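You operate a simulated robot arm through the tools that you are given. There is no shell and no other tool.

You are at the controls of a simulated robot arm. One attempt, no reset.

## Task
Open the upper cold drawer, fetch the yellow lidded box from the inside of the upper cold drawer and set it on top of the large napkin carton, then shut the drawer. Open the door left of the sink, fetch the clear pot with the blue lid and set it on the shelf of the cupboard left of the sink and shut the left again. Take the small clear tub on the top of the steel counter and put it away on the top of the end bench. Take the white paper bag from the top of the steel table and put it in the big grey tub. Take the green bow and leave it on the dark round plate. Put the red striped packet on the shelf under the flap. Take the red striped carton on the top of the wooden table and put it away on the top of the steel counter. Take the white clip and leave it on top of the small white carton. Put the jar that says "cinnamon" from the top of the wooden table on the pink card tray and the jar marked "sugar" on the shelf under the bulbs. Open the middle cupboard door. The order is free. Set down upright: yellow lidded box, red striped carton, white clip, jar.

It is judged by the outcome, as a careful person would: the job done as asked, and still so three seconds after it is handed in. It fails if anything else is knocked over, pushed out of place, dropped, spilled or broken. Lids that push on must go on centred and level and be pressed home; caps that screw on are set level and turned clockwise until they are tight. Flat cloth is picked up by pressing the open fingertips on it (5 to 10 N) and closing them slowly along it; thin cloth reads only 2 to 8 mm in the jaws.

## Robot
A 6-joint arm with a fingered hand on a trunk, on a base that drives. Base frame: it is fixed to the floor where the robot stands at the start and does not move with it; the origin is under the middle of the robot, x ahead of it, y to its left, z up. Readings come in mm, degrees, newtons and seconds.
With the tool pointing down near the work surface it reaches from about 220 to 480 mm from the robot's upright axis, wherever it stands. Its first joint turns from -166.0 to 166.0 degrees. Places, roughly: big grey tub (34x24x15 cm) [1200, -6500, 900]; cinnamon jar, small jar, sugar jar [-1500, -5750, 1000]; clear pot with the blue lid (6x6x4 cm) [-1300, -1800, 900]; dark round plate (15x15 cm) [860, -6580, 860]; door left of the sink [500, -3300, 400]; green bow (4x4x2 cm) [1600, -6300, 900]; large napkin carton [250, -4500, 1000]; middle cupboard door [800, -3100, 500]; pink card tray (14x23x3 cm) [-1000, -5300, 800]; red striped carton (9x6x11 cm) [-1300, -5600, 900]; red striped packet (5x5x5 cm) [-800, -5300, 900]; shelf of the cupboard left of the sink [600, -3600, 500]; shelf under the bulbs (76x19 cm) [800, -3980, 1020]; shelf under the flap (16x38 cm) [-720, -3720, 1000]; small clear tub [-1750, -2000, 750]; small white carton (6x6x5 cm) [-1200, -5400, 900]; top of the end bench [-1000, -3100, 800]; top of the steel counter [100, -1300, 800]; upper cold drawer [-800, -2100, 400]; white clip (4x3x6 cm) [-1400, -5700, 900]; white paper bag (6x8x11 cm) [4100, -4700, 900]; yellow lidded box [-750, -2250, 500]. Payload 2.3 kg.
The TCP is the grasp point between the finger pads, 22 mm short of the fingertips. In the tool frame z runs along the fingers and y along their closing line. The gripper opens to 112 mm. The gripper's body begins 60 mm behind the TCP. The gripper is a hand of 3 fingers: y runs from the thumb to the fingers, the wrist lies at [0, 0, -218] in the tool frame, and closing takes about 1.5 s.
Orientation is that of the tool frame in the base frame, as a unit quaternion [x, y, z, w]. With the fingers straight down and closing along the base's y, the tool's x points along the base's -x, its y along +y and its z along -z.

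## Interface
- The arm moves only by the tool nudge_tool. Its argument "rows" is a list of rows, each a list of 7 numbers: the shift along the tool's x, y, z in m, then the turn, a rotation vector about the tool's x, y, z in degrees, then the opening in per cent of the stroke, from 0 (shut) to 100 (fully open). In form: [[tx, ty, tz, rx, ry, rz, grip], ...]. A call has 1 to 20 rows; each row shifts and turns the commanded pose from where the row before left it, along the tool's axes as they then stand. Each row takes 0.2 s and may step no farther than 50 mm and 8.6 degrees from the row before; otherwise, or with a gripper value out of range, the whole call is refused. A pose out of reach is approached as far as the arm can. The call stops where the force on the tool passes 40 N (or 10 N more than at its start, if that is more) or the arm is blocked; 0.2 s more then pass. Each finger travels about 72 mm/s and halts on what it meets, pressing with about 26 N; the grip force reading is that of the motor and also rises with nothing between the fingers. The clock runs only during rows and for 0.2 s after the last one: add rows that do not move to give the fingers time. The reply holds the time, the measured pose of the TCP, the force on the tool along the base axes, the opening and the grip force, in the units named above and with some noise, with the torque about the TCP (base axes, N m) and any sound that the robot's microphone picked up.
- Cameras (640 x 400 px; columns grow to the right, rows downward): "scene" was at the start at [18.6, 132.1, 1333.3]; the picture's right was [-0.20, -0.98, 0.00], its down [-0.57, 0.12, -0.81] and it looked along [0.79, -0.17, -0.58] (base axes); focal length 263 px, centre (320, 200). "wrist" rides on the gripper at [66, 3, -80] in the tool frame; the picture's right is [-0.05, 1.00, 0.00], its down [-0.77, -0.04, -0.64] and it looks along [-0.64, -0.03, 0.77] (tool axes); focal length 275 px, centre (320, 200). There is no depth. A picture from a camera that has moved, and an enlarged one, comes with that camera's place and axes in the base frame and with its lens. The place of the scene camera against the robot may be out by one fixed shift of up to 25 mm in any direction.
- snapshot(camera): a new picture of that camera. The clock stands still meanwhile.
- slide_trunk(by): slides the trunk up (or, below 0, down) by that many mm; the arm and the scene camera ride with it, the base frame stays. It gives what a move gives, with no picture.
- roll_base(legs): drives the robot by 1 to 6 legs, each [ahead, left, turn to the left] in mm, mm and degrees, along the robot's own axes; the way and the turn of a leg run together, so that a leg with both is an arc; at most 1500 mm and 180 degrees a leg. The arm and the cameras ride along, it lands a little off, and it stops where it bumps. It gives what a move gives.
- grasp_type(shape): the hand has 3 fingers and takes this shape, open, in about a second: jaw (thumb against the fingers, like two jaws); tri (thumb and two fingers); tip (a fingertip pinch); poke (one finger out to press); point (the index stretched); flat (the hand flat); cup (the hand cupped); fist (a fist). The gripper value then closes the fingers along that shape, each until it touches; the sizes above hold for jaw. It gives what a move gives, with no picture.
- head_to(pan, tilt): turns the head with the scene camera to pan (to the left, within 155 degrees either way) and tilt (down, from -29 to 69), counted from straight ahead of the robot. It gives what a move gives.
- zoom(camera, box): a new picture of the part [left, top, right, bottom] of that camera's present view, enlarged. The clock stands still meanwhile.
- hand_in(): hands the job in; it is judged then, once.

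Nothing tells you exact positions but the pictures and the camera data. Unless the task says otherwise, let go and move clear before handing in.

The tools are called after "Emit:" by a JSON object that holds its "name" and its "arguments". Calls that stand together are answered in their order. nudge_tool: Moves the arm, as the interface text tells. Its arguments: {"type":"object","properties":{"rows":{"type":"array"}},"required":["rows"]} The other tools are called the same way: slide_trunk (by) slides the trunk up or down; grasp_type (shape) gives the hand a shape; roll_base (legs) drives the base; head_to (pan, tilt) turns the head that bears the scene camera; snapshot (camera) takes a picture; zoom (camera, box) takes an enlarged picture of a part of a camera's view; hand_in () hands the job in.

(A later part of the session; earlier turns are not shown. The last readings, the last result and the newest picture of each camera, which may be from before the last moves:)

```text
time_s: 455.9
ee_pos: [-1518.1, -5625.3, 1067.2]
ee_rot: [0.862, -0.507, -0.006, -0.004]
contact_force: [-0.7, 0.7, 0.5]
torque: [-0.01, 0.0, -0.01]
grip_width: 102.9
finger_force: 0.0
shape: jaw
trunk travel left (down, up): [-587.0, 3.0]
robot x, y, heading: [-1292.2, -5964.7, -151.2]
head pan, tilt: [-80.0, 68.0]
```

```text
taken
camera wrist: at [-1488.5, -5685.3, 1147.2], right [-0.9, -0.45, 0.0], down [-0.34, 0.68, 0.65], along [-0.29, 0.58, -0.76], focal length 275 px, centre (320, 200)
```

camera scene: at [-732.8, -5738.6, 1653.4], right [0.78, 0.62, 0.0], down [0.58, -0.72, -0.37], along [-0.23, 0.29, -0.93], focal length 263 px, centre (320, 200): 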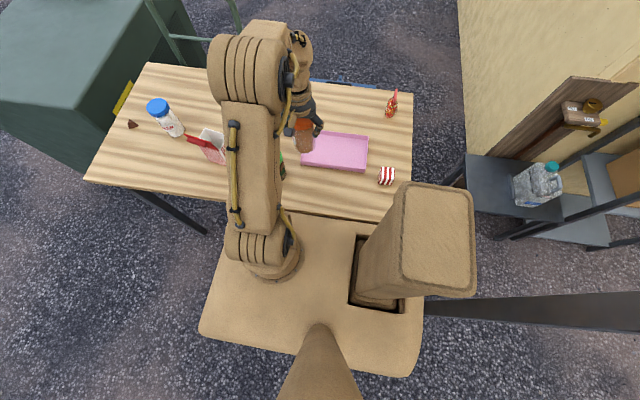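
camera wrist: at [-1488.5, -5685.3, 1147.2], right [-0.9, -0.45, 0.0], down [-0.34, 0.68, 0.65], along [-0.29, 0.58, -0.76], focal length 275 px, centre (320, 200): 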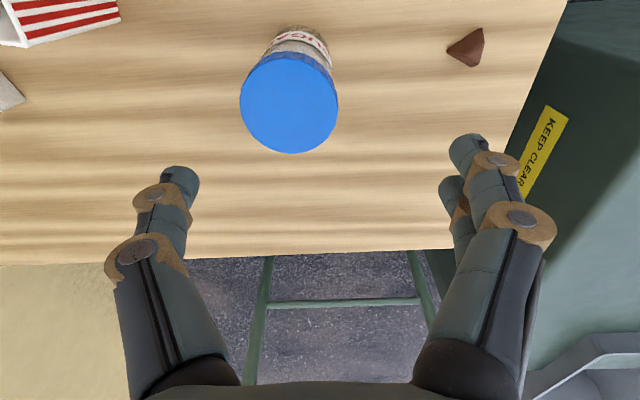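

The sugar jar is 20 mm to the side of the hand's axis and otherwise aligned. I'll shift, go down and grip it below the lid.

Emit:
{"name": "nudge_tool", "arguments": {"rows": [[0, -0.02, 0, 0, 0, 0, 92], [0, 0, 0.035, 0, 0, 0, 92], [0, 0, 0.035, 0, 0, 0, 92], [0, 0, 0, 0, 0, 0, 92]]}}

Emit:
{"name": "snapshot", "arguments": {"camera": "wrist"}}

```text
time_s: 456.9
ee_pos: [-1498.0, -5613.6, 997.6]
ee_rot: [0.862, -0.507, -0.007, -0.004]
contact_force: [0.9, -0.4, 0.4]
torque: [0.0, 0.01, 0.01]
grip_width: 103.1
finger_force: 0.1
shape: jaw
trunk travel left (down, up): [-587.0, 3.0]
robot x, y, heading: [-1292.1, -5962.6, -151.2]
head pan, tilt: [-80.0, 68.0]
```

```text
taken
camera wrist: at [-1468.8, -5674.2, 1077.2], right [-0.9, -0.45, 0.0], down [-0.34, 0.68, 0.65], along [-0.29, 0.58, -0.76], focal length 275 px, centre (320, 200)
```

wrist: 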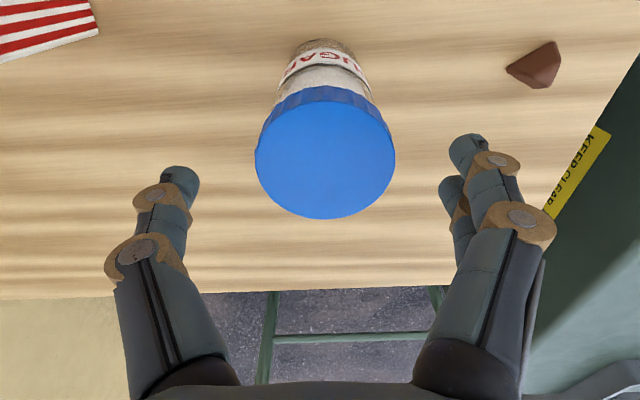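

Emit:
{"name": "nudge_tool", "arguments": {"rows": [[0, 0.002, 0.025, 0, 0, 0, 92], [0, 0, 0.025, 0, 0, 0, 92], [0, 0, 0.023, 0, 0, 0, 92], [0, 0, 0, 0, 0, 0, 75], [0, 0, 0, 0, 0, 0, 60], [0, 0, 0, 0, 0, 0, 40], [0, 0, 0, 0, 0, 0, 40], [0, 0, 0, 0, 0, 0, 40]]}}

Emit:
{"name": "nudge_tool", "arguments": {"rows": [[0, 0, -0.02, 0, 0, 0, 40], [0, 0, -0.03, 0, 0, 0, 40], [0, 0, 0, 0, 0, 0, 40]]}}

Emit:
{"name": "snapshot", "arguments": {"camera": "wrist"}}

```text
time_s: 458.8
ee_pos: [-1501.4, -5613.8, 927.0]
ee_rot: [0.862, -0.506, -0.008, -0.005]
contact_force: [-0.8, 7.0, 38.7]
torque: [-0.05, -0.18, 0.0]
grip_width: 60.3
finger_force: 26.2
shape: jaw
trunk travel left (down, up): [-587.0, 3.0]
robot x, y, heading: [-1295.8, -5964.8, -150.9]
head pan, tilt: [-80.0, 68.0]
```

```text
time_s: 459.6
ee_pos: [-1504.2, -5612.8, 974.4]
ee_rot: [0.862, -0.506, -0.005, -0.003]
contact_force: [-0.4, 0.9, -4.2]
torque: [-0.03, 0.0, -0.02]
grip_width: 59.5
finger_force: 25.3
shape: jaw
trunk travel left (down, up): [-587.0, 3.0]
robot x, y, heading: [-1297.5, -5966.8, -150.9]
head pan, tilt: [-80.0, 68.0]
```

```text
taken
camera wrist: at [-1474.1, -5673.5, 1053.5], right [-0.9, -0.45, 0.0], down [-0.34, 0.68, 0.65], along [-0.29, 0.58, -0.76], focal length 275 px, centre (320, 200)
```

wrist: 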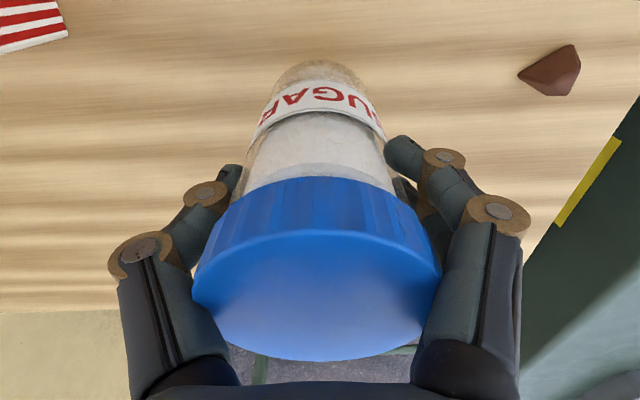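

The sugar jar is held. I'll back away from the table, lift it, and carry it east along the corridor (clear of the pole) to the bulb shelf.

Emit:
{"name": "roll_base", "arguments": {"legs": [[0, 350, -0.2]]}}

Emit:
{"name": "nudge_tool", "arguments": {"rows": [[0.03, 0, -0.03, 0, 0, 0, 40], [0.03, 0, -0.03, 0, 0, 0, 40], [0.03, 0, -0.04, 0, 0, 0, 40], [0, 0, -0.04, 0, 0, 0, 40], [0, 0, -0.04, 0, 0, 0, 40], [0, 0, 0, 0, 0, 0, 40]]}}

Emit:
{"name": "roll_base", "arguments": {"legs": [[0, 330, 0], [-1400, 0, 0], [-1300, 0, 0]]}}

```text
time_s: 461.8
ee_pos: [-1333.7, -5919.2, 974.9]
ee_rot: [0.863, -0.505, -0.006, -0.003]
contact_force: [-0.4, 0.3, -3.6]
torque: [-0.01, -0.01, -0.01]
grip_width: 59.4
finger_force: 26.7
shape: jaw
trunk travel left (down, up): [-587.0, 3.0]
robot x, y, heading: [-1125.0, -6267.7, -151.2]
head pan, tilt: [-80.0, 68.0]
```

```text
time_s: 463.2
ee_pos: [-1288.5, -6000.0, 1152.6]
ee_rot: [0.862, -0.506, -0.006, -0.003]
contact_force: [-0.7, 0.1, -3.9]
torque: [0.01, 0.02, 0.02]
grip_width: 59.4
finger_force: 26.5
shape: jaw
trunk travel left (down, up): [-587.0, 3.0]
robot x, y, heading: [-1122.9, -6268.8, -151.0]
head pan, tilt: [-80.0, 68.0]
```

```text
time_s: 477.9
ee_pos: [1116.1, -4928.5, 1152.5]
ee_rot: [0.884, -0.467, -0.006, -0.003]
contact_force: [-0.4, 0.0, -3.0]
torque: [-0.01, 0.02, -0.01]
grip_width: 59.5
finger_force: 25.3
shape: jaw
trunk travel left (down, up): [-587.0, 3.0]
robot x, y, heading: [1299.5, -5184.0, -146.0]
head pan, tilt: [-80.0, 68.0]
```

Emit:
{"name": "roll_base", "arguments": {"legs": [[0, 0, -5.1]]}}

Emit:
{"name": "head_to", "arguments": {"pan": -90, "tilt": 35}}

Emit:
{"name": "snapshot", "arguments": {"camera": "scene"}}

```text
time_s: 478.8
ee_pos: [1141.0, -4912.5, 1152.0]
ee_rot: [0.862, -0.507, -0.006, -0.004]
contact_force: [0.5, 0.2, -2.6]
torque: [0.0, 0.0, -0.02]
grip_width: 59.3
finger_force: 25.9
shape: jaw
trunk travel left (down, up): [-587.0, 3.0]
robot x, y, heading: [1301.1, -5182.5, -150.9]
head pan, tilt: [-80.0, 68.0]
```

```text
time_s: 479.8
ee_pos: [1138.8, -4913.7, 1152.6]
ee_rot: [0.862, -0.507, -0.006, -0.004]
contact_force: [0.1, 0.3, -3.6]
torque: [0.01, 0.0, -0.01]
grip_width: 59.7
finger_force: 25.7
shape: jaw
trunk travel left (down, up): [-587.0, 3.0]
robot x, y, heading: [1304.4, -5185.2, -151.1]
head pan, tilt: [-90.0, 35.0]
```

```text
taken
camera scene: at [1373.6, -5189.5, 1696.2], right [0.87, 0.49, 0.0], down [0.28, -0.5, -0.82], along [-0.4, 0.72, -0.57], focal length 263 px, centre (320, 200)
```

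scene: 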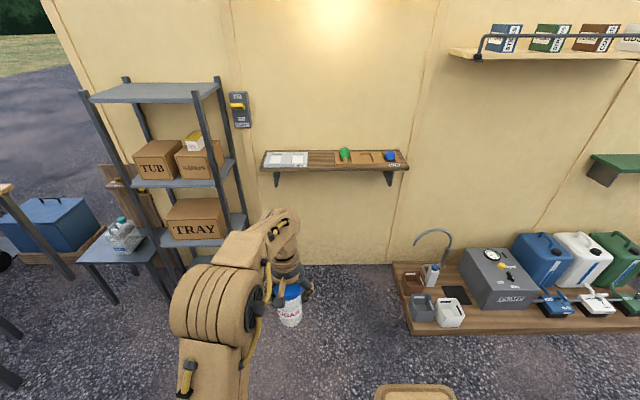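

Emit:
{"name": "nudge_tool", "arguments": {"rows": [[0, 0.035, 0, 0, 0, 0, 40], [0, 0.035, 0, 0, 0, 0, 40], [0, 0.034, 0, 0, 0, 0, 40], [0, 0, 0, 0, 0, 0, 40]]}}

Emit:
{"name": "roll_base", "arguments": {"legs": [[-171, -450, 0], [0, -450, 0]]}}

Emit:
{"name": "snapshot", "arguments": {"camera": "wrist"}}

Emit:
{"name": "snapshot", "arguments": {"camera": "scene"}}

```text
time_s: 480.8
ee_pos: [1048.2, -4960.9, 1154.8]
ee_rot: [0.862, -0.506, -0.007, -0.002]
contact_force: [0.3, 0.4, -3.6]
torque: [-0.03, -0.01, 0.0]
grip_width: 59.0
finger_force: 26.1
shape: jaw
trunk travel left (down, up): [-587.0, 3.0]
robot x, y, heading: [1303.2, -5182.9, -151.1]
head pan, tilt: [-90.0, 35.0]
```

```text
time_s: 486.0
ee_pos: [744.9, -4097.3, 1154.0]
ee_rot: [0.866, -0.501, -0.005, -0.004]
contact_force: [-0.2, 0.0, -3.1]
torque: [-0.01, 0.01, 0.02]
grip_width: 59.1
finger_force: 25.8
shape: jaw
trunk travel left (down, up): [-587.0, 3.0]
robot x, y, heading: [1005.1, -4318.6, -150.2]
head pan, tilt: [-90.0, 35.0]
```

```text
taken
camera wrist: at [775.0, -4157.1, 1233.3], right [-0.89, -0.46, 0.0], down [-0.35, 0.68, 0.65], along [-0.3, 0.57, -0.76], focal length 275 px, centre (320, 200)
```

wrist: 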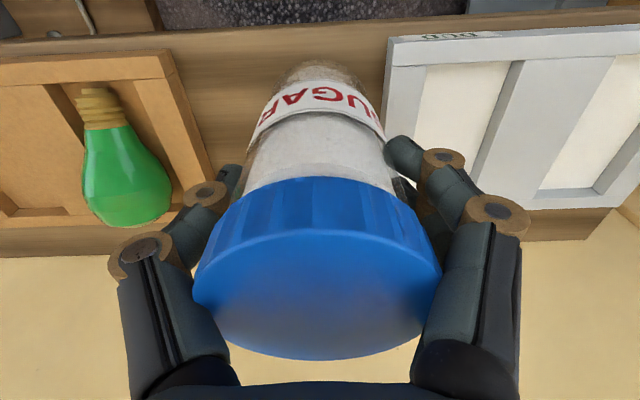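

```text
taken
camera scene: at [1073.7, -4321.1, 1696.3], right [0.87, 0.5, 0.0], down [0.29, -0.5, -0.82], along [-0.41, 0.71, -0.57], focal length 263 px, centre (320, 200)
```

scene: 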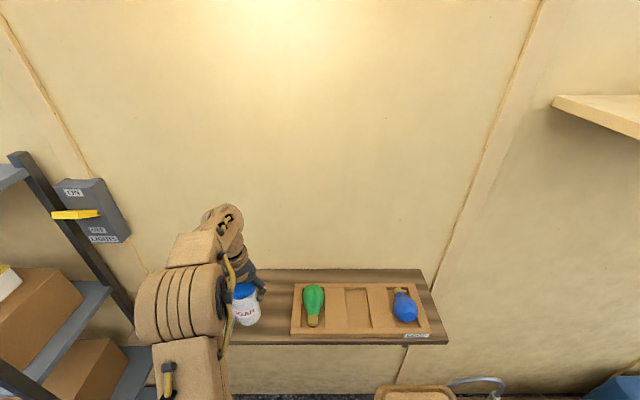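

The gap between the trays is in view; I need 20 mm along +T and 70 mm in. Then I'll lower the jar to the shelf.

Emit:
{"name": "nudge_tool", "arguments": {"rows": [[-0.02, -0.01, 0, 0, 0, 0, 40], [-0.025, -0.01, 0, 0, 0, 0, 40], [-0.025, 0, 0, 0, 0, 0, 40], [0, 0, 0, 0, 0, 0, 40]]}}

Emit:
{"name": "snapshot", "arguments": {"camera": "wrist"}}

Emit:
{"name": "zoom", "arguments": {"camera": "scene", "box": [130, 220, 450, 380]}}

```text
time_s: 487.0
ee_pos: [725.1, -4026.6, 1154.3]
ee_rot: [0.865, -0.501, -0.006, -0.004]
contact_force: [0.3, 0.7, -2.7]
torque: [0.0, -0.01, -0.03]
grip_width: 59.2
finger_force: 25.8
shape: jaw
trunk travel left (down, up): [-587.0, 3.0]
robot x, y, heading: [1003.8, -4312.6, -150.3]
head pan, tilt: [-90.0, 35.0]
```

```text
taken
camera wrist: at [755.1, -4087.3, 1232.9], right [-0.89, -0.46, 0.0], down [-0.35, 0.68, 0.65], along [-0.3, 0.57, -0.76], focal length 275 px, centre (320, 200)
```

wrist: 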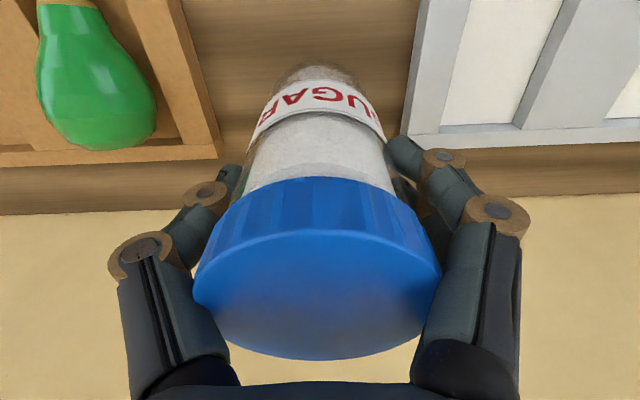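

```text
2.00 times, centred on (290, 300) of scene
camera zoom: at [1074.3, -4321.7, 1696.3], right [0.87, 0.5, 0.0], down [0.28, -0.5, -0.82], along [-0.41, 0.71, -0.57], focal length 526 px, centre (380, 0)
```

zoom: 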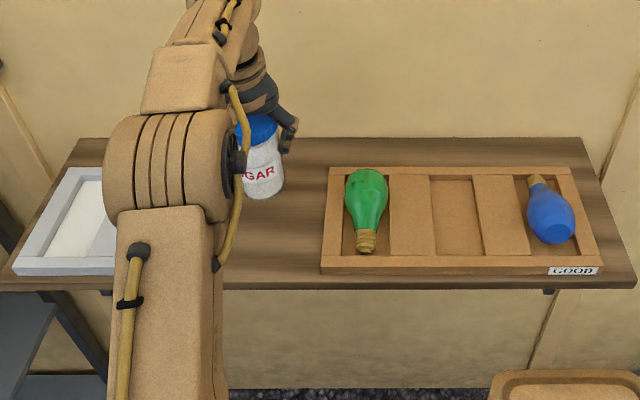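

The jar is centred between the trays. Lowering it now.

Emit:
{"name": "nudge_tool", "arguments": {"rows": [[0, 0, 0.012, 0, 0, 0, 40], [0, 0, 0.012, 0, 0, 0, 40], [0, 0, 0.006, 0, 0, 0, 40], [0, 0, 0, 0, 0, 0, 40]]}}

Emit:
{"name": "nudge_tool", "arguments": {"rows": [[0, 0, 0.003, 0, 0, 0, 40], [0, 0, 0.003, 0, 0, 0, 40], [0, 0, 0, 0, 0, 0, 40]]}}

Emit:
{"name": "nudge_tool", "arguments": {"rows": [[0, 0, 0.003, 0, 0, 0, 40], [0, 0, 0.002, 0, 0, 0, 40], [0, 0, 0, 0, 0, 0, 40]]}}

```text
time_s: 488.0
ee_pos: [725.4, -4026.9, 1124.6]
ee_rot: [0.865, -0.501, -0.006, -0.003]
contact_force: [-0.5, 0.4, -3.4]
torque: [-0.02, 0.04, 0.01]
grip_width: 58.8
finger_force: 25.5
shape: jaw
trunk travel left (down, up): [-587.0, 3.0]
robot x, y, heading: [1003.0, -4318.1, -149.9]
head pan, tilt: [-90.0, 35.0]
```

```text
time_s: 488.8
ee_pos: [726.9, -4027.4, 1118.1]
ee_rot: [0.865, -0.501, -0.006, -0.003]
contact_force: [-0.4, 0.6, -3.1]
torque: [-0.01, 0.01, 0.0]
grip_width: 59.2
finger_force: 25.7
shape: jaw
trunk travel left (down, up): [-587.0, 3.0]
robot x, y, heading: [1000.7, -4315.4, -150.4]
head pan, tilt: [-90.0, 35.0]
```

```text
time_s: 489.6
ee_pos: [727.0, -4027.2, 1114.9]
ee_rot: [0.865, -0.501, -0.007, -0.003]
contact_force: [0.3, -0.5, -3.0]
torque: [0.0, 0.0, -0.03]
grip_width: 59.0
finger_force: 25.8
shape: jaw
trunk travel left (down, up): [-587.0, 3.0]
robot x, y, heading: [1000.3, -4317.1, -150.1]
head pan, tilt: [-90.0, 35.0]
```

Emit:
{"name": "nudge_tool", "arguments": {"rows": [[0, 0, 0.003, 0, 0, 0, 40], [0, 0, 0, 0, 0, 0, 40]]}}

Emit:
{"name": "nudge_tool", "arguments": {"rows": [[0, 0, 0.003, 0, 0, 0, 40], [0, 0, 0, 0, 0, 0, 40]]}}

Emit:
{"name": "nudge_tool", "arguments": {"rows": [[0, 0, 0.003, 0, 0, 0, 40], [0, 0, 0, 0, 0, 0, 40]]}}

```text
time_s: 490.2
ee_pos: [727.5, -4026.2, 1112.2]
ee_rot: [0.865, -0.501, -0.007, -0.004]
contact_force: [0.0, 0.2, -3.2]
torque: [-0.01, -0.03, 0.02]
grip_width: 59.3
finger_force: 25.9
shape: jaw
trunk travel left (down, up): [-587.0, 3.0]
robot x, y, heading: [1004.2, -4314.4, -150.0]
head pan, tilt: [-90.0, 35.0]
```

```text
time_s: 490.8
ee_pos: [727.4, -4027.0, 1109.8]
ee_rot: [0.865, -0.501, -0.006, -0.004]
contact_force: [0.1, 0.9, -3.4]
torque: [-0.02, -0.02, 0.03]
grip_width: 59.2
finger_force: 26.0
shape: jaw
trunk travel left (down, up): [-587.0, 3.0]
robot x, y, heading: [1005.1, -4314.9, -150.3]
head pan, tilt: [-90.0, 35.0]
```

```text
time_s: 491.4
ee_pos: [728.4, -4027.0, 1108.3]
ee_rot: [0.866, -0.501, -0.009, -0.004]
contact_force: [-2.7, 3.8, 21.2]
torque: [-0.1, 0.09, -0.02]
grip_width: 59.4
finger_force: 26.6
shape: jaw
trunk travel left (down, up): [-587.0, 3.0]
robot x, y, heading: [1004.7, -4314.3, -150.2]
head pan, tilt: [-90.0, 35.0]
```

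Contact with the shelf. I'll release and rise straight above the lid before backing away.

Emit:
{"name": "nudge_tool", "arguments": {"rows": [[0, 0, -0.002, 0, 0, 0, 40], [0, 0, 0, 0, 0, 0, 55], [0, 0, 0, 0, 0, 0, 70], [0, 0, 0, 0, 0, 0, 82], [0, 0, 0, 0, 0, 0, 82]]}}

Emit:
{"name": "nudge_tool", "arguments": {"rows": [[0, 0, -0.03, 0, 0, 0, 82], [0.02, 0, -0.04, 0, 0, 0, 82], [0.03, 0, -0.04, 0, 0, 0, 82], [0, 0, 0, 0, 0, 0, 82]]}}

Emit:
{"name": "snapshot", "arguments": {"camera": "wrist"}}

Emit:
{"name": "zoom", "arguments": {"camera": "scene", "box": [130, 220, 450, 380]}}

```text
time_s: 492.6
ee_pos: [728.1, -4027.4, 1107.9]
ee_rot: [0.865, -0.501, -0.006, -0.003]
contact_force: [0.6, 1.2, 1.8]
torque: [0.02, -0.01, -0.02]
grip_width: 91.6
finger_force: 0.0
shape: jaw
trunk travel left (down, up): [-587.0, 3.0]
robot x, y, heading: [998.9, -4314.4, -150.0]
head pan, tilt: [-90.0, 35.0]
```

```text
time_s: 493.6
ee_pos: [755.4, -4068.0, 1217.7]
ee_rot: [0.866, -0.501, -0.005, -0.003]
contact_force: [0.7, 0.5, -0.1]
torque: [0.02, -0.01, -0.03]
grip_width: 91.2
finger_force: 0.0
shape: jaw
trunk travel left (down, up): [-587.0, 3.0]
robot x, y, heading: [1002.2, -4315.3, -150.3]
head pan, tilt: [-90.0, 35.0]
```

```text
taken
camera wrist: at [784.8, -4128.4, 1296.6], right [-0.89, -0.46, 0.0], down [-0.35, 0.68, 0.65], along [-0.3, 0.57, -0.76], focal length 275 px, centre (320, 200)
```

wrist: 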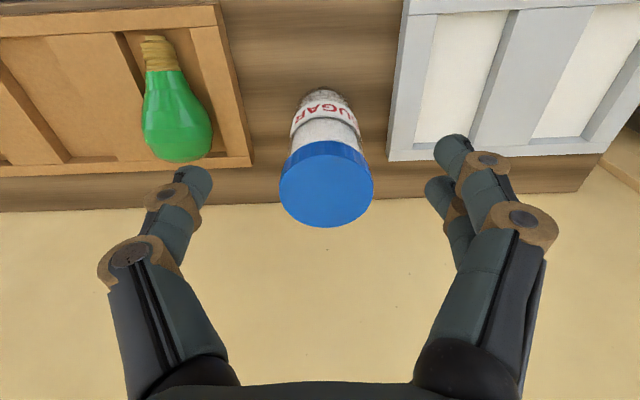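

```text
2.00 times, centred on (290, 300) of scene
camera zoom: at [1073.6, -4320.8, 1696.3], right [0.87, 0.5, 0.0], down [0.29, -0.5, -0.82], along [-0.41, 0.71, -0.57], focal length 526 px, centre (380, 0)
```

zoom: 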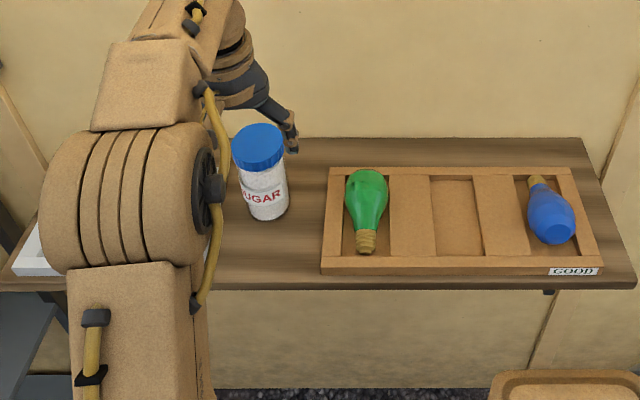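

The sugar jar stands on the bulb shelf. Next are the bow and the bag on the steel table: I'll back into the corridor and turn round so my right side faces that table.

Emit:
{"name": "roll_base", "arguments": {"legs": [[0, 800, 0], [0, 0, 90], [0, 0, 89]]}}

Emit:
{"name": "head_to", "arguments": {"pan": -85, "tilt": 35}}

Emit:
{"name": "snapshot", "arguments": {"camera": "scene"}}

```text
time_s: 505.4
ee_pos: [1628.7, -5256.4, 1217.5]
ee_rot: [0.519, 0.855, -0.004, 0.007]
contact_force: [0.0, 0.0, 0.6]
torque: [-0.01, 0.0, -0.01]
grip_width: 91.7
finger_force: 0.0
shape: jaw
trunk travel left (down, up): [-587.0, 3.0]
robot x, y, heading: [1396.1, -4999.4, 27.6]
head pan, tilt: [-90.0, 35.0]
```

```text
time_s: 506.0
ee_pos: [1629.4, -5255.9, 1217.1]
ee_rot: [0.519, 0.855, -0.004, 0.006]
contact_force: [0.7, 0.5, 0.0]
torque: [-0.01, -0.03, -0.02]
grip_width: 91.6
finger_force: 0.1
shape: jaw
trunk travel left (down, up): [-587.0, 3.0]
robot x, y, heading: [1393.9, -4998.0, 27.4]
head pan, tilt: [-85.0, 35.0]
```

```text
taken
camera scene: at [1313.4, -4966.9, 1696.3], right [-0.84, -0.54, 0.0], down [-0.31, 0.48, -0.82], along [0.44, -0.69, -0.57], focal length 263 px, centre (320, 200)
```

scene: 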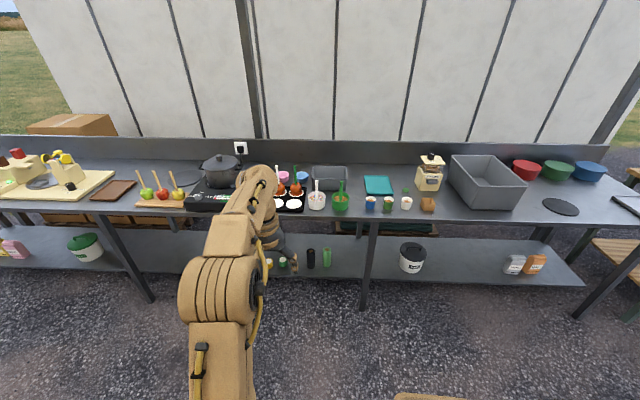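

Emit:
{"name": "zoom", "arguments": {"camera": "scene", "box": [290, 140, 610, 230]}}

Emit:
{"name": "zoom", "arguments": {"camera": "scene", "box": [0, 130, 240, 220]}}

```text
2.00 times, centred on (450, 185) of scene
camera zoom: at [1313.4, -4966.9, 1696.3], right [-0.84, -0.54, 0.0], down [-0.31, 0.48, -0.82], along [0.44, -0.69, -0.57], focal length 526 px, centre (60, 230)
```

zoom: 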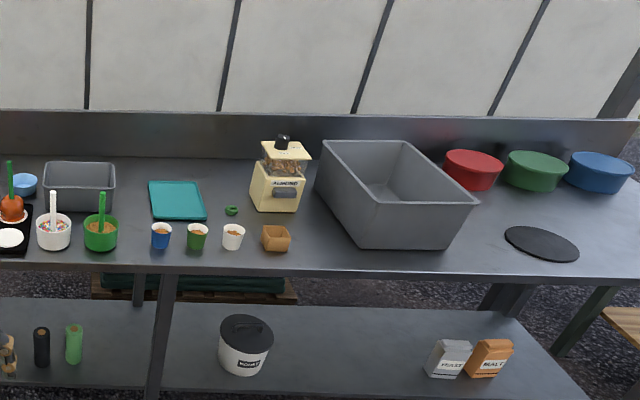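

```text
2.67 times, centred on (120, 175) of scene
camera zoom: at [1313.4, -4966.9, 1696.3], right [-0.84, -0.54, 0.0], down [-0.31, 0.48, -0.82], along [0.44, -0.69, -0.57], focal length 701 px, centre (853, 267)
```

zoom: 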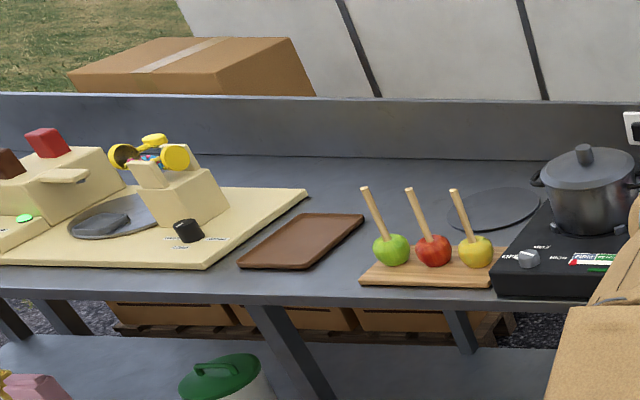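

I can see the green bow (knot) near t≈867, n≈5150, the dark plate near t≈67, n≈5035, and the grey tub between. I'll drive up to the bow.

Emit:
{"name": "roll_base", "arguments": {"legs": [[-634, 0, 1.4], [0, -740, 0]]}}

Emit:
{"name": "snapshot", "arguments": {"camera": "wrist"}}

Emit:
{"name": "head_to", "arguments": {"pan": -85, "tilt": 65}}

Emit:
{"name": "snapshot", "arguments": {"camera": "scene"}}

```text
time_s: 513.2
ee_pos: [1418.2, -6206.8, 1216.9]
ee_rot: [0.518, 0.856, -0.004, 0.006]
contact_force: [-0.3, -0.2, 0.1]
torque: [0.01, -0.02, -0.02]
grip_width: 91.6
finger_force: 0.1
shape: jaw
trunk travel left (down, up): [-587.0, 3.0]
robot x, y, heading: [1178.4, -5952.1, 27.6]
head pan, tilt: [-85.0, 35.0]
```

```text
taken
camera wrist: at [1388.7, -6146.1, 1296.5], right [0.91, 0.42, 0.0], down [0.32, -0.69, 0.65], along [0.27, -0.59, -0.76], focal length 275 px, centre (320, 200)
```

wrist: 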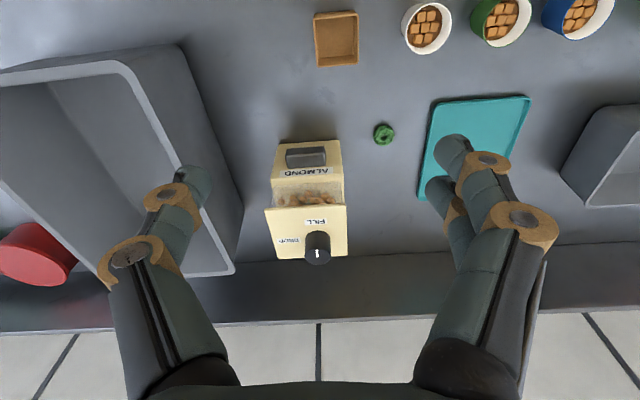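

```text
time_s: 514.1
ee_pos: [1417.8, -6207.1, 1217.4]
ee_rot: [0.517, 0.856, -0.004, 0.007]
contact_force: [0.6, -0.3, -0.1]
torque: [-0.04, -0.03, -0.02]
grip_width: 91.6
finger_force: 0.1
shape: jaw
trunk travel left (down, up): [-587.0, 3.0]
robot x, y, heading: [1180.7, -5954.5, 27.7]
head pan, tilt: [-85.0, 65.0]
```

```text
taken
camera scene: at [1086.9, -5896.6, 1656.5], right [-0.84, -0.54, 0.0], down [-0.49, 0.76, -0.42], along [0.23, -0.36, -0.91], focal length 263 px, centre (320, 200)
```

scene: 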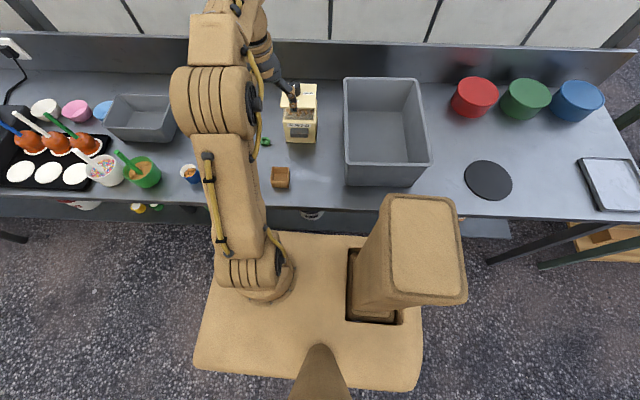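

Emit:
{"name": "zoom", "arguments": {"camera": "wrist", "box": [344, 104, 424, 164]}}

```text
6.67 times, centred on (384, 134) of wrist
camera zoom: at [1388.6, -6145.9, 1296.5], right [0.91, 0.42, 0.0], down [0.32, -0.69, 0.65], along [0.27, -0.59, -0.76], focal length 1835 px, centre (-107, 640)
```

zoom: 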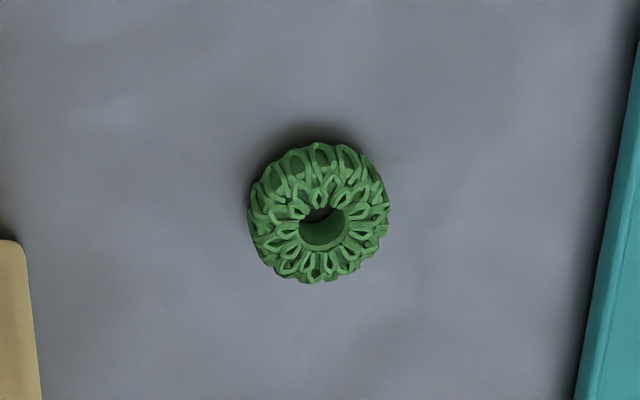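

The "bow" is a small green rosette, about 37 mm across and 2 cm tall. I'll lower the trunk, tilt the hand 35° outward and reach over to it.

Emit:
{"name": "slide_trunk", "arguments": {"by": -120}}

Emit:
{"name": "nudge_tool", "arguments": {"rows": [[-0.02, 0.02, 0, 0, -7, 0, 65], [-0.02, 0.02, 0, 0, -7, 0, 65], [-0.02, 0.02, 0, 0, -7, 0, 65], [-0.02, 0.02, 0, 0, -7, 0, 65], [-0.02, 0.017, 0, 0, -7, 0, 65], [-0.02, 0, 0.014, 0, 0, 0, 65], [-0.02, 0, 0.014, 0, 0, 0, 65], [0, 0, 0, 0, 0, 0, 65]]}}

Emit:
{"name": "snapshot", "arguments": {"camera": "wrist"}}

```text
time_s: 515.6
ee_pos: [1417.8, -6206.3, 1098.1]
ee_rot: [0.518, 0.856, -0.004, 0.005]
contact_force: [0.2, -0.4, -0.2]
torque: [-0.05, 0.02, -0.01]
grip_width: 91.7
finger_force: 0.0
shape: jaw
trunk travel left (down, up): [-467.0, 123.0]
robot x, y, heading: [1179.3, -5954.8, 27.7]
head pan, tilt: [-85.0, 65.0]
```

```text
time_s: 517.4
ee_pos: [1572.8, -6286.9, 1123.0]
ee_rot: [0.492, 0.815, -0.158, 0.263]
contact_force: [-1.3, -0.5, -0.4]
torque: [0.0, 0.02, -0.04]
grip_width: 73.1
finger_force: 0.1
shape: jaw
trunk travel left (down, up): [-467.0, 123.0]
robot x, y, heading: [1178.4, -5947.0, 27.8]
head pan, tilt: [-85.0, 65.0]
```

```text
taken
camera wrist: at [1527.0, -6196.8, 1149.4], right [0.9, 0.43, 0.03], down [0.09, -0.24, 0.97], along [0.42, -0.87, -0.25], focal length 275 px, centre (320, 200)
```

wrist: 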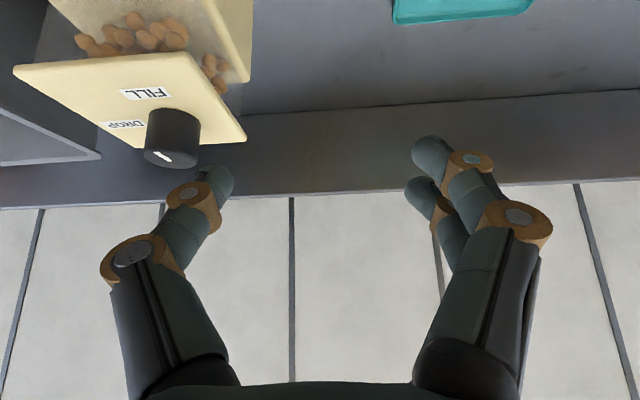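

I'm above and just short of the bow. I'll come down vertically, then look.

Emit:
{"name": "nudge_tool", "arguments": {"rows": [[0.0185, 0, 0.033, 0, 0, 0, 60], [0.0185, 0, 0.033, 0, 0, 0, 60], [0.0185, 0, 0.033, 0, 0, 0, 60], [0.0185, 0, 0.033, 0, 0, 0, 60], [0, 0, 0, 0, 0, 0, 60]]}}

Emit:
{"name": "snapshot", "arguments": {"camera": "wrist"}}

```text
time_s: 518.6
ee_pos: [1577.2, -6306.3, 972.5]
ee_rot: [0.493, 0.814, -0.159, 0.263]
contact_force: [-0.5, 0.2, -0.8]
torque: [-0.01, 0.0, -0.01]
grip_width: 67.8
finger_force: 0.1
shape: jaw
trunk travel left (down, up): [-467.0, 123.0]
robot x, y, heading: [1179.7, -5950.8, 27.8]
head pan, tilt: [-85.0, 65.0]
```

```text
taken
camera wrist: at [1532.9, -6214.8, 999.6], right [0.9, 0.43, 0.03], down [0.09, -0.24, 0.97], along [0.42, -0.87, -0.25], focal length 275 px, centre (320, 200)
```

wrist: 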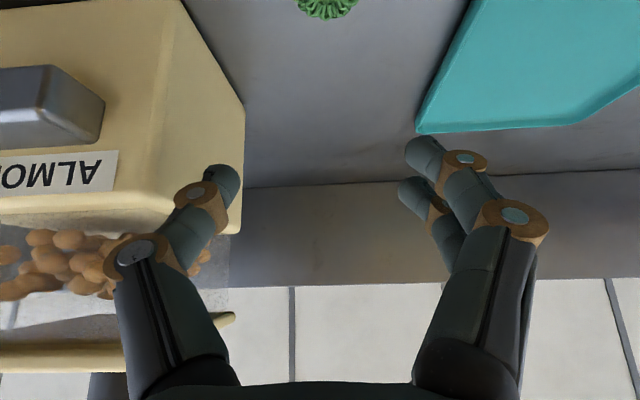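

The mill's side face is at t≈802, so the thumb has about 30 mm clearance. I'll go down around the bow with a narrower opening.

Emit:
{"name": "nudge_tool", "arguments": {"rows": [[0.0168, 0.002, 0.027, 0, 0, 0, 52], [0.0168, 0.002, 0.027, 0, 0, 0, 52], [0.01, 0.001, 0.016, 0, 0, 0, 52], [0, 0, 0, 0, 0, 0, 52]]}}

Emit:
{"name": "snapshot", "arguments": {"camera": "wrist"}}

```text
time_s: 519.6
ee_pos: [1583.5, -6308.0, 890.6]
ee_rot: [0.493, 0.814, -0.159, 0.263]
contact_force: [-0.9, -0.1, 0.0]
torque: [0.0, -0.03, -0.01]
grip_width: 58.9
finger_force: 0.1
shape: jaw
trunk travel left (down, up): [-467.0, 123.0]
robot x, y, heading: [1181.9, -5952.0, 27.7]
head pan, tilt: [-85.0, 65.0]
```

```text
taken
camera wrist: at [1539.0, -6218.7, 917.2], right [0.9, 0.43, 0.03], down [0.09, -0.24, 0.97], along [0.42, -0.87, -0.25], focal length 275 px, centre (320, 200)
```

wrist: 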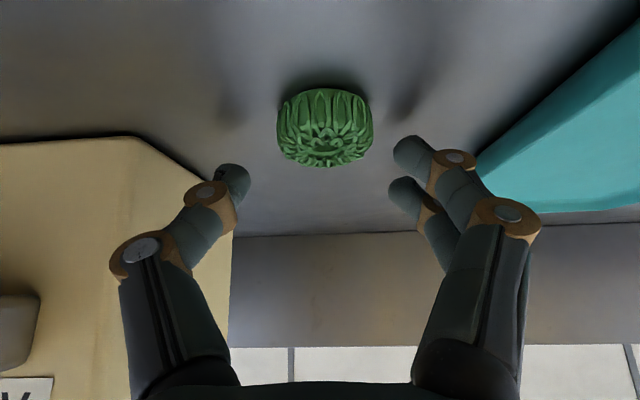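

The bow sits slightly nearer me and lower than the pads. I'll adjust so that the fingertips straddle it just above the table, then close.

Emit:
{"name": "nudge_tool", "arguments": {"rows": [[0.0175, 0.002, -0.0012, 0, 0, 0, 52], [0, 0, 0, 0, 0, 0, 52]]}}

Emit:
{"name": "snapshot", "arguments": {"camera": "wrist"}}

```text
time_s: 520.2
ee_pos: [1578.7, -6295.3, 884.2]
ee_rot: [0.492, 0.814, -0.159, 0.267]
contact_force: [2.0, -4.2, 22.8]
torque: [0.29, -0.8, -0.14]
grip_width: 58.1
finger_force: 0.1
shape: jaw
trunk travel left (down, up): [-467.0, 123.0]
robot x, y, heading: [1181.7, -5953.7, 27.5]
head pan, tilt: [-85.0, 65.0]
```

```text
taken
camera wrist: at [1533.7, -6204.1, 910.3], right [0.9, 0.43, 0.03], down [0.08, -0.24, 0.97], along [0.43, -0.87, -0.25], focal length 275 px, centre (320, 200)
```

wrist: 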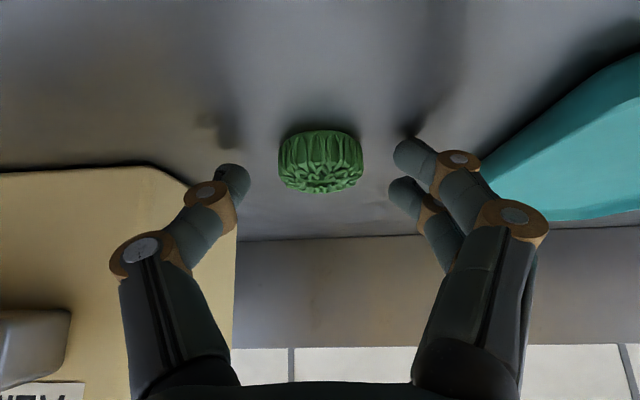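

The tips now touch the table beside the bow, right at fingertip depth. I'll ease up 3 mm and close.

Emit:
{"name": "nudge_tool", "arguments": {"rows": [[-0.002, 0, -0.003, 0, 0, 0, 52], [0, 0, 0, 0, 0, 0, 40], [0, 0, 0, 0, 0, 0, 30], [0, 0, 0, 0, 0, 0, 20], [0, 0, 0, 0, 0, 0, 20], [0, 0, 0, 0, 0, 0, 20]]}}

Emit:
{"name": "snapshot", "arguments": {"camera": "wrist"}}

```text
time_s: 521.6
ee_pos: [1579.1, -6293.9, 884.8]
ee_rot: [0.492, 0.815, -0.158, 0.264]
contact_force: [1.3, 0.2, 8.8]
torque: [0.0, -0.19, 0.03]
grip_width: 24.1
finger_force: 26.5
shape: jaw
trunk travel left (down, up): [-467.0, 123.0]
robot x, y, heading: [1178.4, -5953.9, 27.5]
head pan, tilt: [-85.0, 65.0]
```

```text
taken
camera wrist: at [1533.9, -6203.3, 911.9], right [0.9, 0.43, 0.03], down [0.08, -0.24, 0.97], along [0.42, -0.87, -0.25], focal length 275 px, centre (320, 200)
```

wrist: 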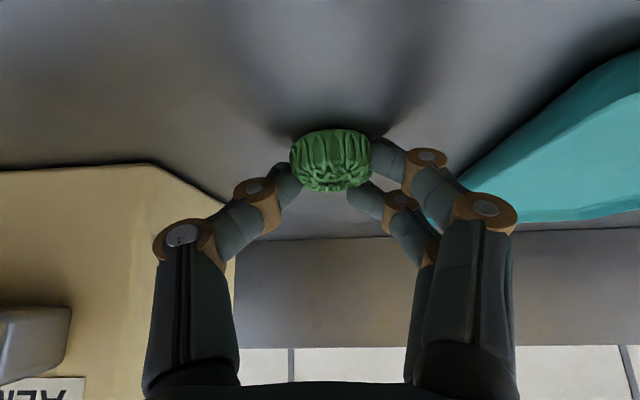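

The bow is gripped. I'll lift it with the trunk and check that it stays.

Emit:
{"name": "slide_trunk", "arguments": {"by": 40}}

Emit:
{"name": "slide_trunk", "arguments": {"by": 80}}

Emit:
{"name": "snapshot", "arguments": {"camera": "wrist"}}

```text
time_s: 522.5
ee_pos: [1580.1, -6294.0, 925.3]
ee_rot: [0.492, 0.815, -0.159, 0.263]
contact_force: [-0.3, 0.2, -0.2]
torque: [0.01, 0.05, -0.05]
grip_width: 22.6
finger_force: 26.1
shape: jaw
trunk travel left (down, up): [-507.0, 83.0]
robot x, y, heading: [1181.2, -5952.0, 27.6]
head pan, tilt: [-85.0, 65.0]
```

```text
time_s: 523.6
ee_pos: [1580.1, -6294.2, 1004.4]
ee_rot: [0.492, 0.815, -0.159, 0.264]
contact_force: [-0.5, -1.3, -0.1]
torque: [0.01, 0.0, -0.02]
grip_width: 22.7
finger_force: 26.2
shape: jaw
trunk travel left (down, up): [-587.0, 3.0]
robot x, y, heading: [1178.4, -5951.9, 27.5]
head pan, tilt: [-85.0, 65.0]
```

```text
taken
camera wrist: at [1534.7, -6203.8, 1031.5], right [0.9, 0.43, 0.03], down [0.09, -0.24, 0.97], along [0.42, -0.87, -0.25], focal length 275 px, centre (320, 200)
```

wrist: 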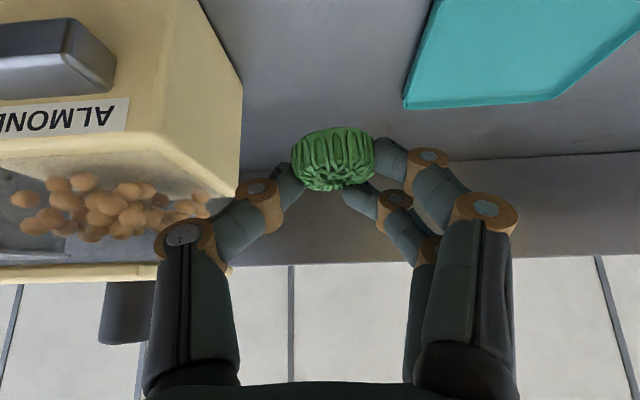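

It's held. I'll back away from the table, drive along past the tub, and come in over the dark plate.

Emit:
{"name": "roll_base", "arguments": {"legs": [[0, 350, 1.2], [-810, 0, 0]]}}

Emit:
{"name": "snapshot", "arguments": {"camera": "wrist"}}

Emit:
{"name": "head_to", "arguments": {"pan": -85, "tilt": 50}}

Emit:
{"name": "snapshot", "arguments": {"camera": "scene"}}

```text
time_s: 529.8
ee_pos: [736.5, -6368.6, 1005.0]
ee_rot: [0.467, 0.829, -0.15, 0.268]
contact_force: [0.0, 0.1, -0.1]
torque: [0.02, 0.0, 0.0]
grip_width: 22.5
finger_force: 25.8
shape: jaw
trunk travel left (down, up): [-587.0, 3.0]
robot x, y, heading: [313.8, -6050.9, 31.4]
head pan, tilt: [-85.0, 65.0]
```

```text
taken
camera wrist: at [685.8, -6282.0, 1031.6], right [0.87, 0.49, 0.03], down [0.1, -0.23, 0.97], along [0.48, -0.84, -0.25], focal length 275 px, centre (320, 200)
```

wrist: 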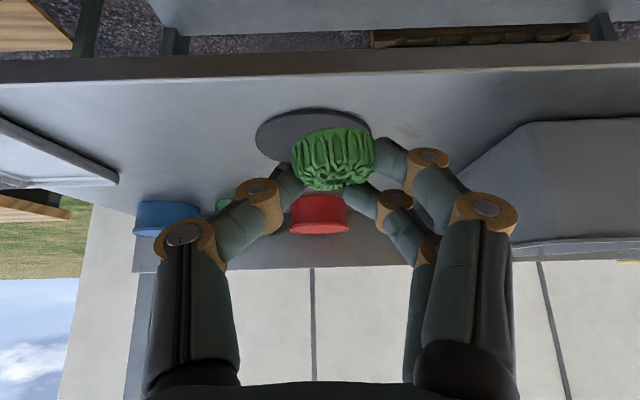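

```text
time_s: 530.6
ee_pos: [737.3, -6370.7, 1004.7]
ee_rot: [0.466, 0.83, -0.151, 0.268]
contact_force: [-1.0, 0.9, 0.5]
torque: [0.0, 0.02, 0.0]
grip_width: 22.7
finger_force: 26.0
shape: jaw
trunk travel left (down, up): [-587.0, 3.0]
robot x, y, heading: [314.9, -6053.9, 31.1]
head pan, tilt: [-85.0, 50.0]
```

```text
taken
camera scene: at [230.0, -6016.1, 1674.5], right [-0.81, -0.59, 0.0], down [-0.45, 0.62, -0.64], along [0.38, -0.52, -0.77], focal length 263 px, centre (320, 200)
```

scene: 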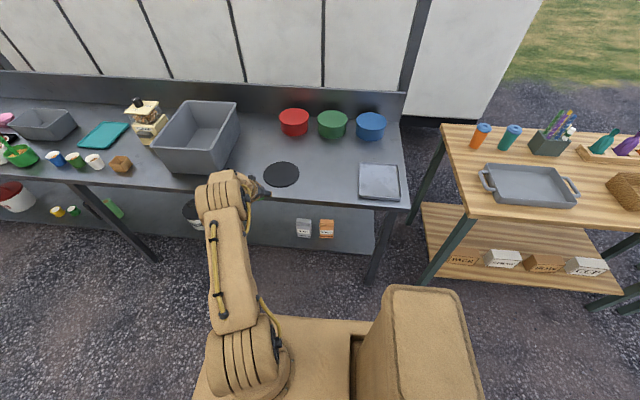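

The plate's centre is near (t≈102, n≈5012). I'll move straight in over it and lower.

Emit:
{"name": "roll_base", "arguments": {"legs": [[-13, -213, 0]]}}

Emit:
{"name": "slide_trunk", "arguments": {"by": -80}}

Emit:
{"name": "snapshot", "arguments": {"camera": "wrist"}}

```text
time_s: 532.3
ee_pos: [836.4, -6566.1, 1005.7]
ee_rot: [0.468, 0.828, -0.151, 0.268]
contact_force: [-0.1, 0.0, -0.5]
torque: [-0.02, 0.0, -0.01]
grip_width: 22.7
finger_force: 25.8
shape: jaw
trunk travel left (down, up): [-587.0, 3.0]
robot x, y, heading: [415.8, -6247.3, 31.2]
head pan, tilt: [-85.0, 50.0]
```

```text
time_s: 533.4
ee_pos: [835.8, -6565.7, 925.9]
ee_rot: [0.469, 0.828, -0.152, 0.268]
contact_force: [0.0, -0.5, 0.6]
torque: [0.0, 0.01, 0.01]
grip_width: 22.9
finger_force: 25.9
shape: jaw
trunk travel left (down, up): [-507.0, 83.0]
robot x, y, heading: [415.7, -6242.9, 31.0]
head pan, tilt: [-85.0, 50.0]
```

```text
taken
camera wrist: at [785.3, -6477.1, 951.5], right [0.88, 0.48, 0.03], down [0.1, -0.24, 0.97], along [0.47, -0.84, -0.25], focal length 275 px, centre (320, 200)
```

wrist: 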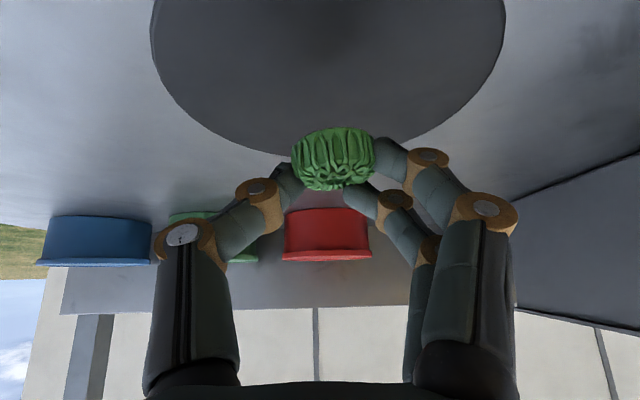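

The bow is over the plate. Lowering the rest of the way.

Emit:
{"name": "slide_trunk", "arguments": {"by": -28}}

Emit:
{"name": "slide_trunk", "arguments": {"by": -6}}

Emit:
{"name": "snapshot", "arguments": {"camera": "wrist"}}

```text
time_s: 534.2
ee_pos: [835.5, -6565.3, 898.3]
ee_rot: [0.469, 0.828, -0.152, 0.268]
contact_force: [-0.9, 1.0, 0.2]
torque: [-0.02, 0.0, -0.02]
grip_width: 22.9
finger_force: 25.7
shape: jaw
trunk travel left (down, up): [-479.0, 111.0]
robot x, y, heading: [419.1, -6244.4, 31.3]
head pan, tilt: [-85.0, 50.0]
```

```text
time_s: 534.7
ee_pos: [836.2, -6565.6, 893.6]
ee_rot: [0.468, 0.828, -0.151, 0.269]
contact_force: [1.0, -0.9, 8.7]
torque: [-0.04, -0.22, -0.02]
grip_width: 22.5
finger_force: 26.5
shape: jaw
trunk travel left (down, up): [-473.0, 117.0]
robot x, y, heading: [417.0, -6243.5, 30.8]
head pan, tilt: [-85.0, 50.0]
```

```text
taken
camera wrist: at [785.1, -6476.9, 918.6], right [0.88, 0.48, 0.03], down [0.1, -0.23, 0.97], along [0.47, -0.84, -0.25], focal length 275 px, centre (320, 200)
```

wrist: 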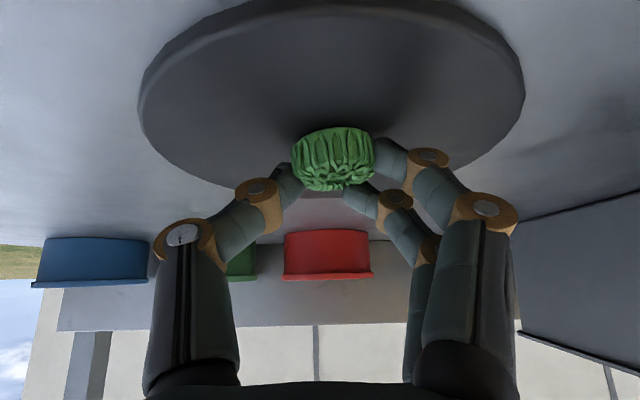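

The bow is resting near the middle of the plate. I'll open and rise.

Emit:
{"name": "nudge_tool", "arguments": {"rows": [[0, 0, 0, 0, 0, 0, 30], [0, 0, 0, 0, 0, 0, 45], [0, 0, 0, 0, 0, 0, 55], [0, 0, 0, 0, 0, 0, 55]]}}

Emit:
{"name": "slide_trunk", "arguments": {"by": 115}}

Emit:
{"name": "snapshot", "arguments": {"camera": "wrist"}}

Emit:
{"name": "zoom", "arguments": {"camera": "scene", "box": [160, 80, 420, 240]}}

```text
time_s: 535.7
ee_pos: [834.9, -6565.6, 890.9]
ee_rot: [0.469, 0.828, -0.151, 0.268]
contact_force: [-2.5, 0.5, 5.4]
torque: [0.04, -0.12, 0.02]
grip_width: 59.0
finger_force: 0.1
shape: jaw
trunk travel left (down, up): [-473.0, 117.0]
robot x, y, heading: [416.9, -6242.2, 31.0]
head pan, tilt: [-85.0, 50.0]
```

```text
time_s: 537.2
ee_pos: [835.9, -6565.3, 1006.2]
ee_rot: [0.469, 0.828, -0.151, 0.267]
contact_force: [0.0, -1.2, 0.3]
torque: [-0.04, -0.02, 0.01]
grip_width: 61.0
finger_force: 0.0
shape: jaw
trunk travel left (down, up): [-588.0, 2.0]
robot x, y, heading: [416.1, -6245.3, 30.7]
head pan, tilt: [-85.0, 50.0]
```

```text
taken
camera wrist: at [785.4, -6477.1, 1032.5], right [0.88, 0.48, 0.03], down [0.1, -0.24, 0.97], along [0.47, -0.84, -0.25], focal length 275 px, centre (320, 200)
```

wrist: 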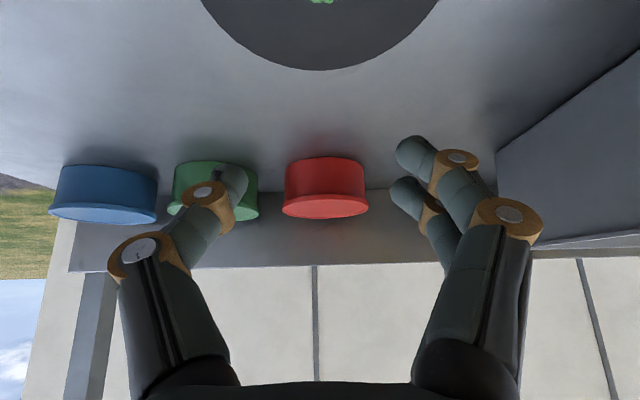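

```text
2.46 times, centred on (290, 160) of scene
camera zoom: at [330.9, -6208.7, 1675.6], right [-0.81, -0.59, 0.0], down [-0.45, 0.62, -0.64], along [0.38, -0.52, -0.77], focal length 647 px, centre (394, 298)
```

zoom: 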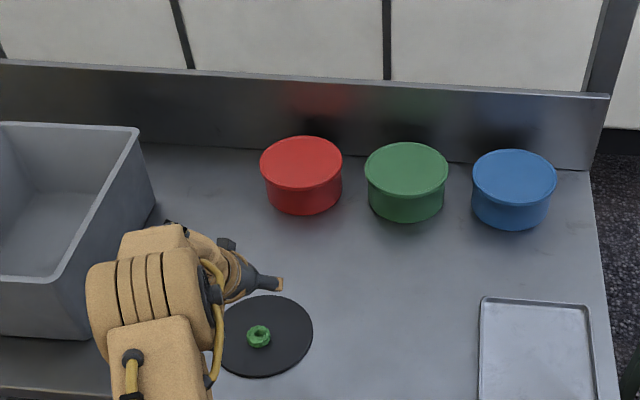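

The bow lies on the plate. Now the white paper bag at the east end of the table: I'll back off, set the hand upright and drive east.

Emit:
{"name": "roll_base", "arguments": {"legs": [[0, 330, -2]]}}

Emit:
{"name": "nudge_tool", "arguments": {"rows": [[0, 0, 0, 0, 7, 0, 80], [0, 0, 0, 0, 7, 0, 80], [0, 0, 0, 0, 7, 0, 80], [0, 0, 0, 0, 7, 0, 80], [0, 0, 0, 0, 7, 0, 80], [0, 0, -0.04, 0, 0, 0, 80], [0, 0, -0.04, 0, 0, 0, 80], [0, 0, 0, 0, 0, 0, 80]]}}

Emit:
{"name": "roll_base", "arguments": {"legs": [[1270, 0, 0], [1270, 0, 0], [1200, 0, 0]]}}

Emit:
{"name": "head_to", "arguments": {"pan": -80, "tilt": 35}}

Emit:
{"name": "snapshot", "arguments": {"camera": "scene"}}

```text
time_s: 539.4
ee_pos: [658.3, -6290.6, 1006.3]
ee_rot: [0.483, 0.82, -0.156, 0.266]
contact_force: [0.0, 0.4, -0.3]
torque: [0.03, -0.03, -0.01]
grip_width: 61.1
finger_force: 0.0
shape: jaw
trunk travel left (down, up): [-588.0, 2.0]
robot x, y, heading: [245.9, -5956.3, 29.0]
head pan, tilt: [-85.0, 50.0]
```

```text
time_s: 541.2
ee_pos: [631.0, -6237.9, 1086.4]
ee_rot: [0.506, 0.862, -0.019, 0.032]
contact_force: [0.5, -0.1, -0.1]
torque: [-0.03, -0.02, 0.05]
grip_width: 89.3
finger_force: 0.2
shape: jaw
out of reach, approached as far as the arm can: row 3, 4, 5
trunk travel left (down, up): [-588.0, 2.0]
robot x, y, heading: [253.1, -5959.0, 28.8]
head pan, tilt: [-85.0, 50.0]
```

```text
time_s: 559.2
ee_pos: [3888.6, -4395.0, 1085.5]
ee_rot: [0.491, 0.871, -0.019, 0.032]
contact_force: [-0.7, -1.0, 0.7]
torque: [-0.01, 0.0, -0.03]
grip_width: 89.4
finger_force: 0.0
shape: jaw
trunk travel left (down, up): [-588.0, 2.0]
robot x, y, heading: [3500.1, -4128.2, 30.8]
head pan, tilt: [-85.0, 50.0]
```

```text
time_s: 560.0
ee_pos: [3889.5, -4395.1, 1085.6]
ee_rot: [0.491, 0.87, -0.018, 0.033]
contact_force: [-0.6, 1.0, -0.1]
torque: [-0.03, 0.04, -0.02]
grip_width: 89.4
finger_force: 0.1
shape: jaw
trunk travel left (down, up): [-588.0, 2.0]
robot x, y, heading: [3501.2, -4123.5, 31.1]
head pan, tilt: [-80.0, 35.0]
```

```text
taken
camera scene: at [3426.3, -4096.2, 1697.2], right [-0.76, -0.66, 0.0], down [-0.38, 0.43, -0.82], along [0.54, -0.62, -0.57], focal length 263 px, centre (320, 200)
```

scene: 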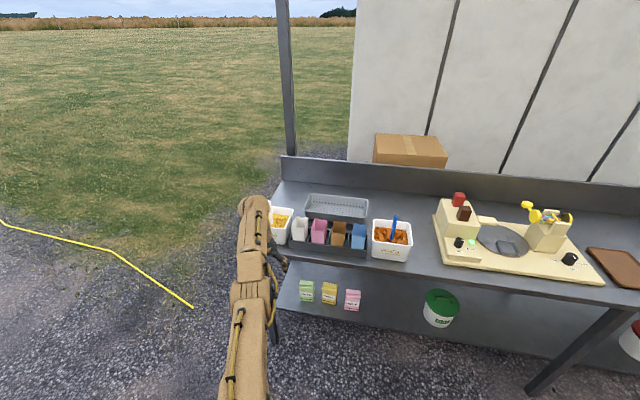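

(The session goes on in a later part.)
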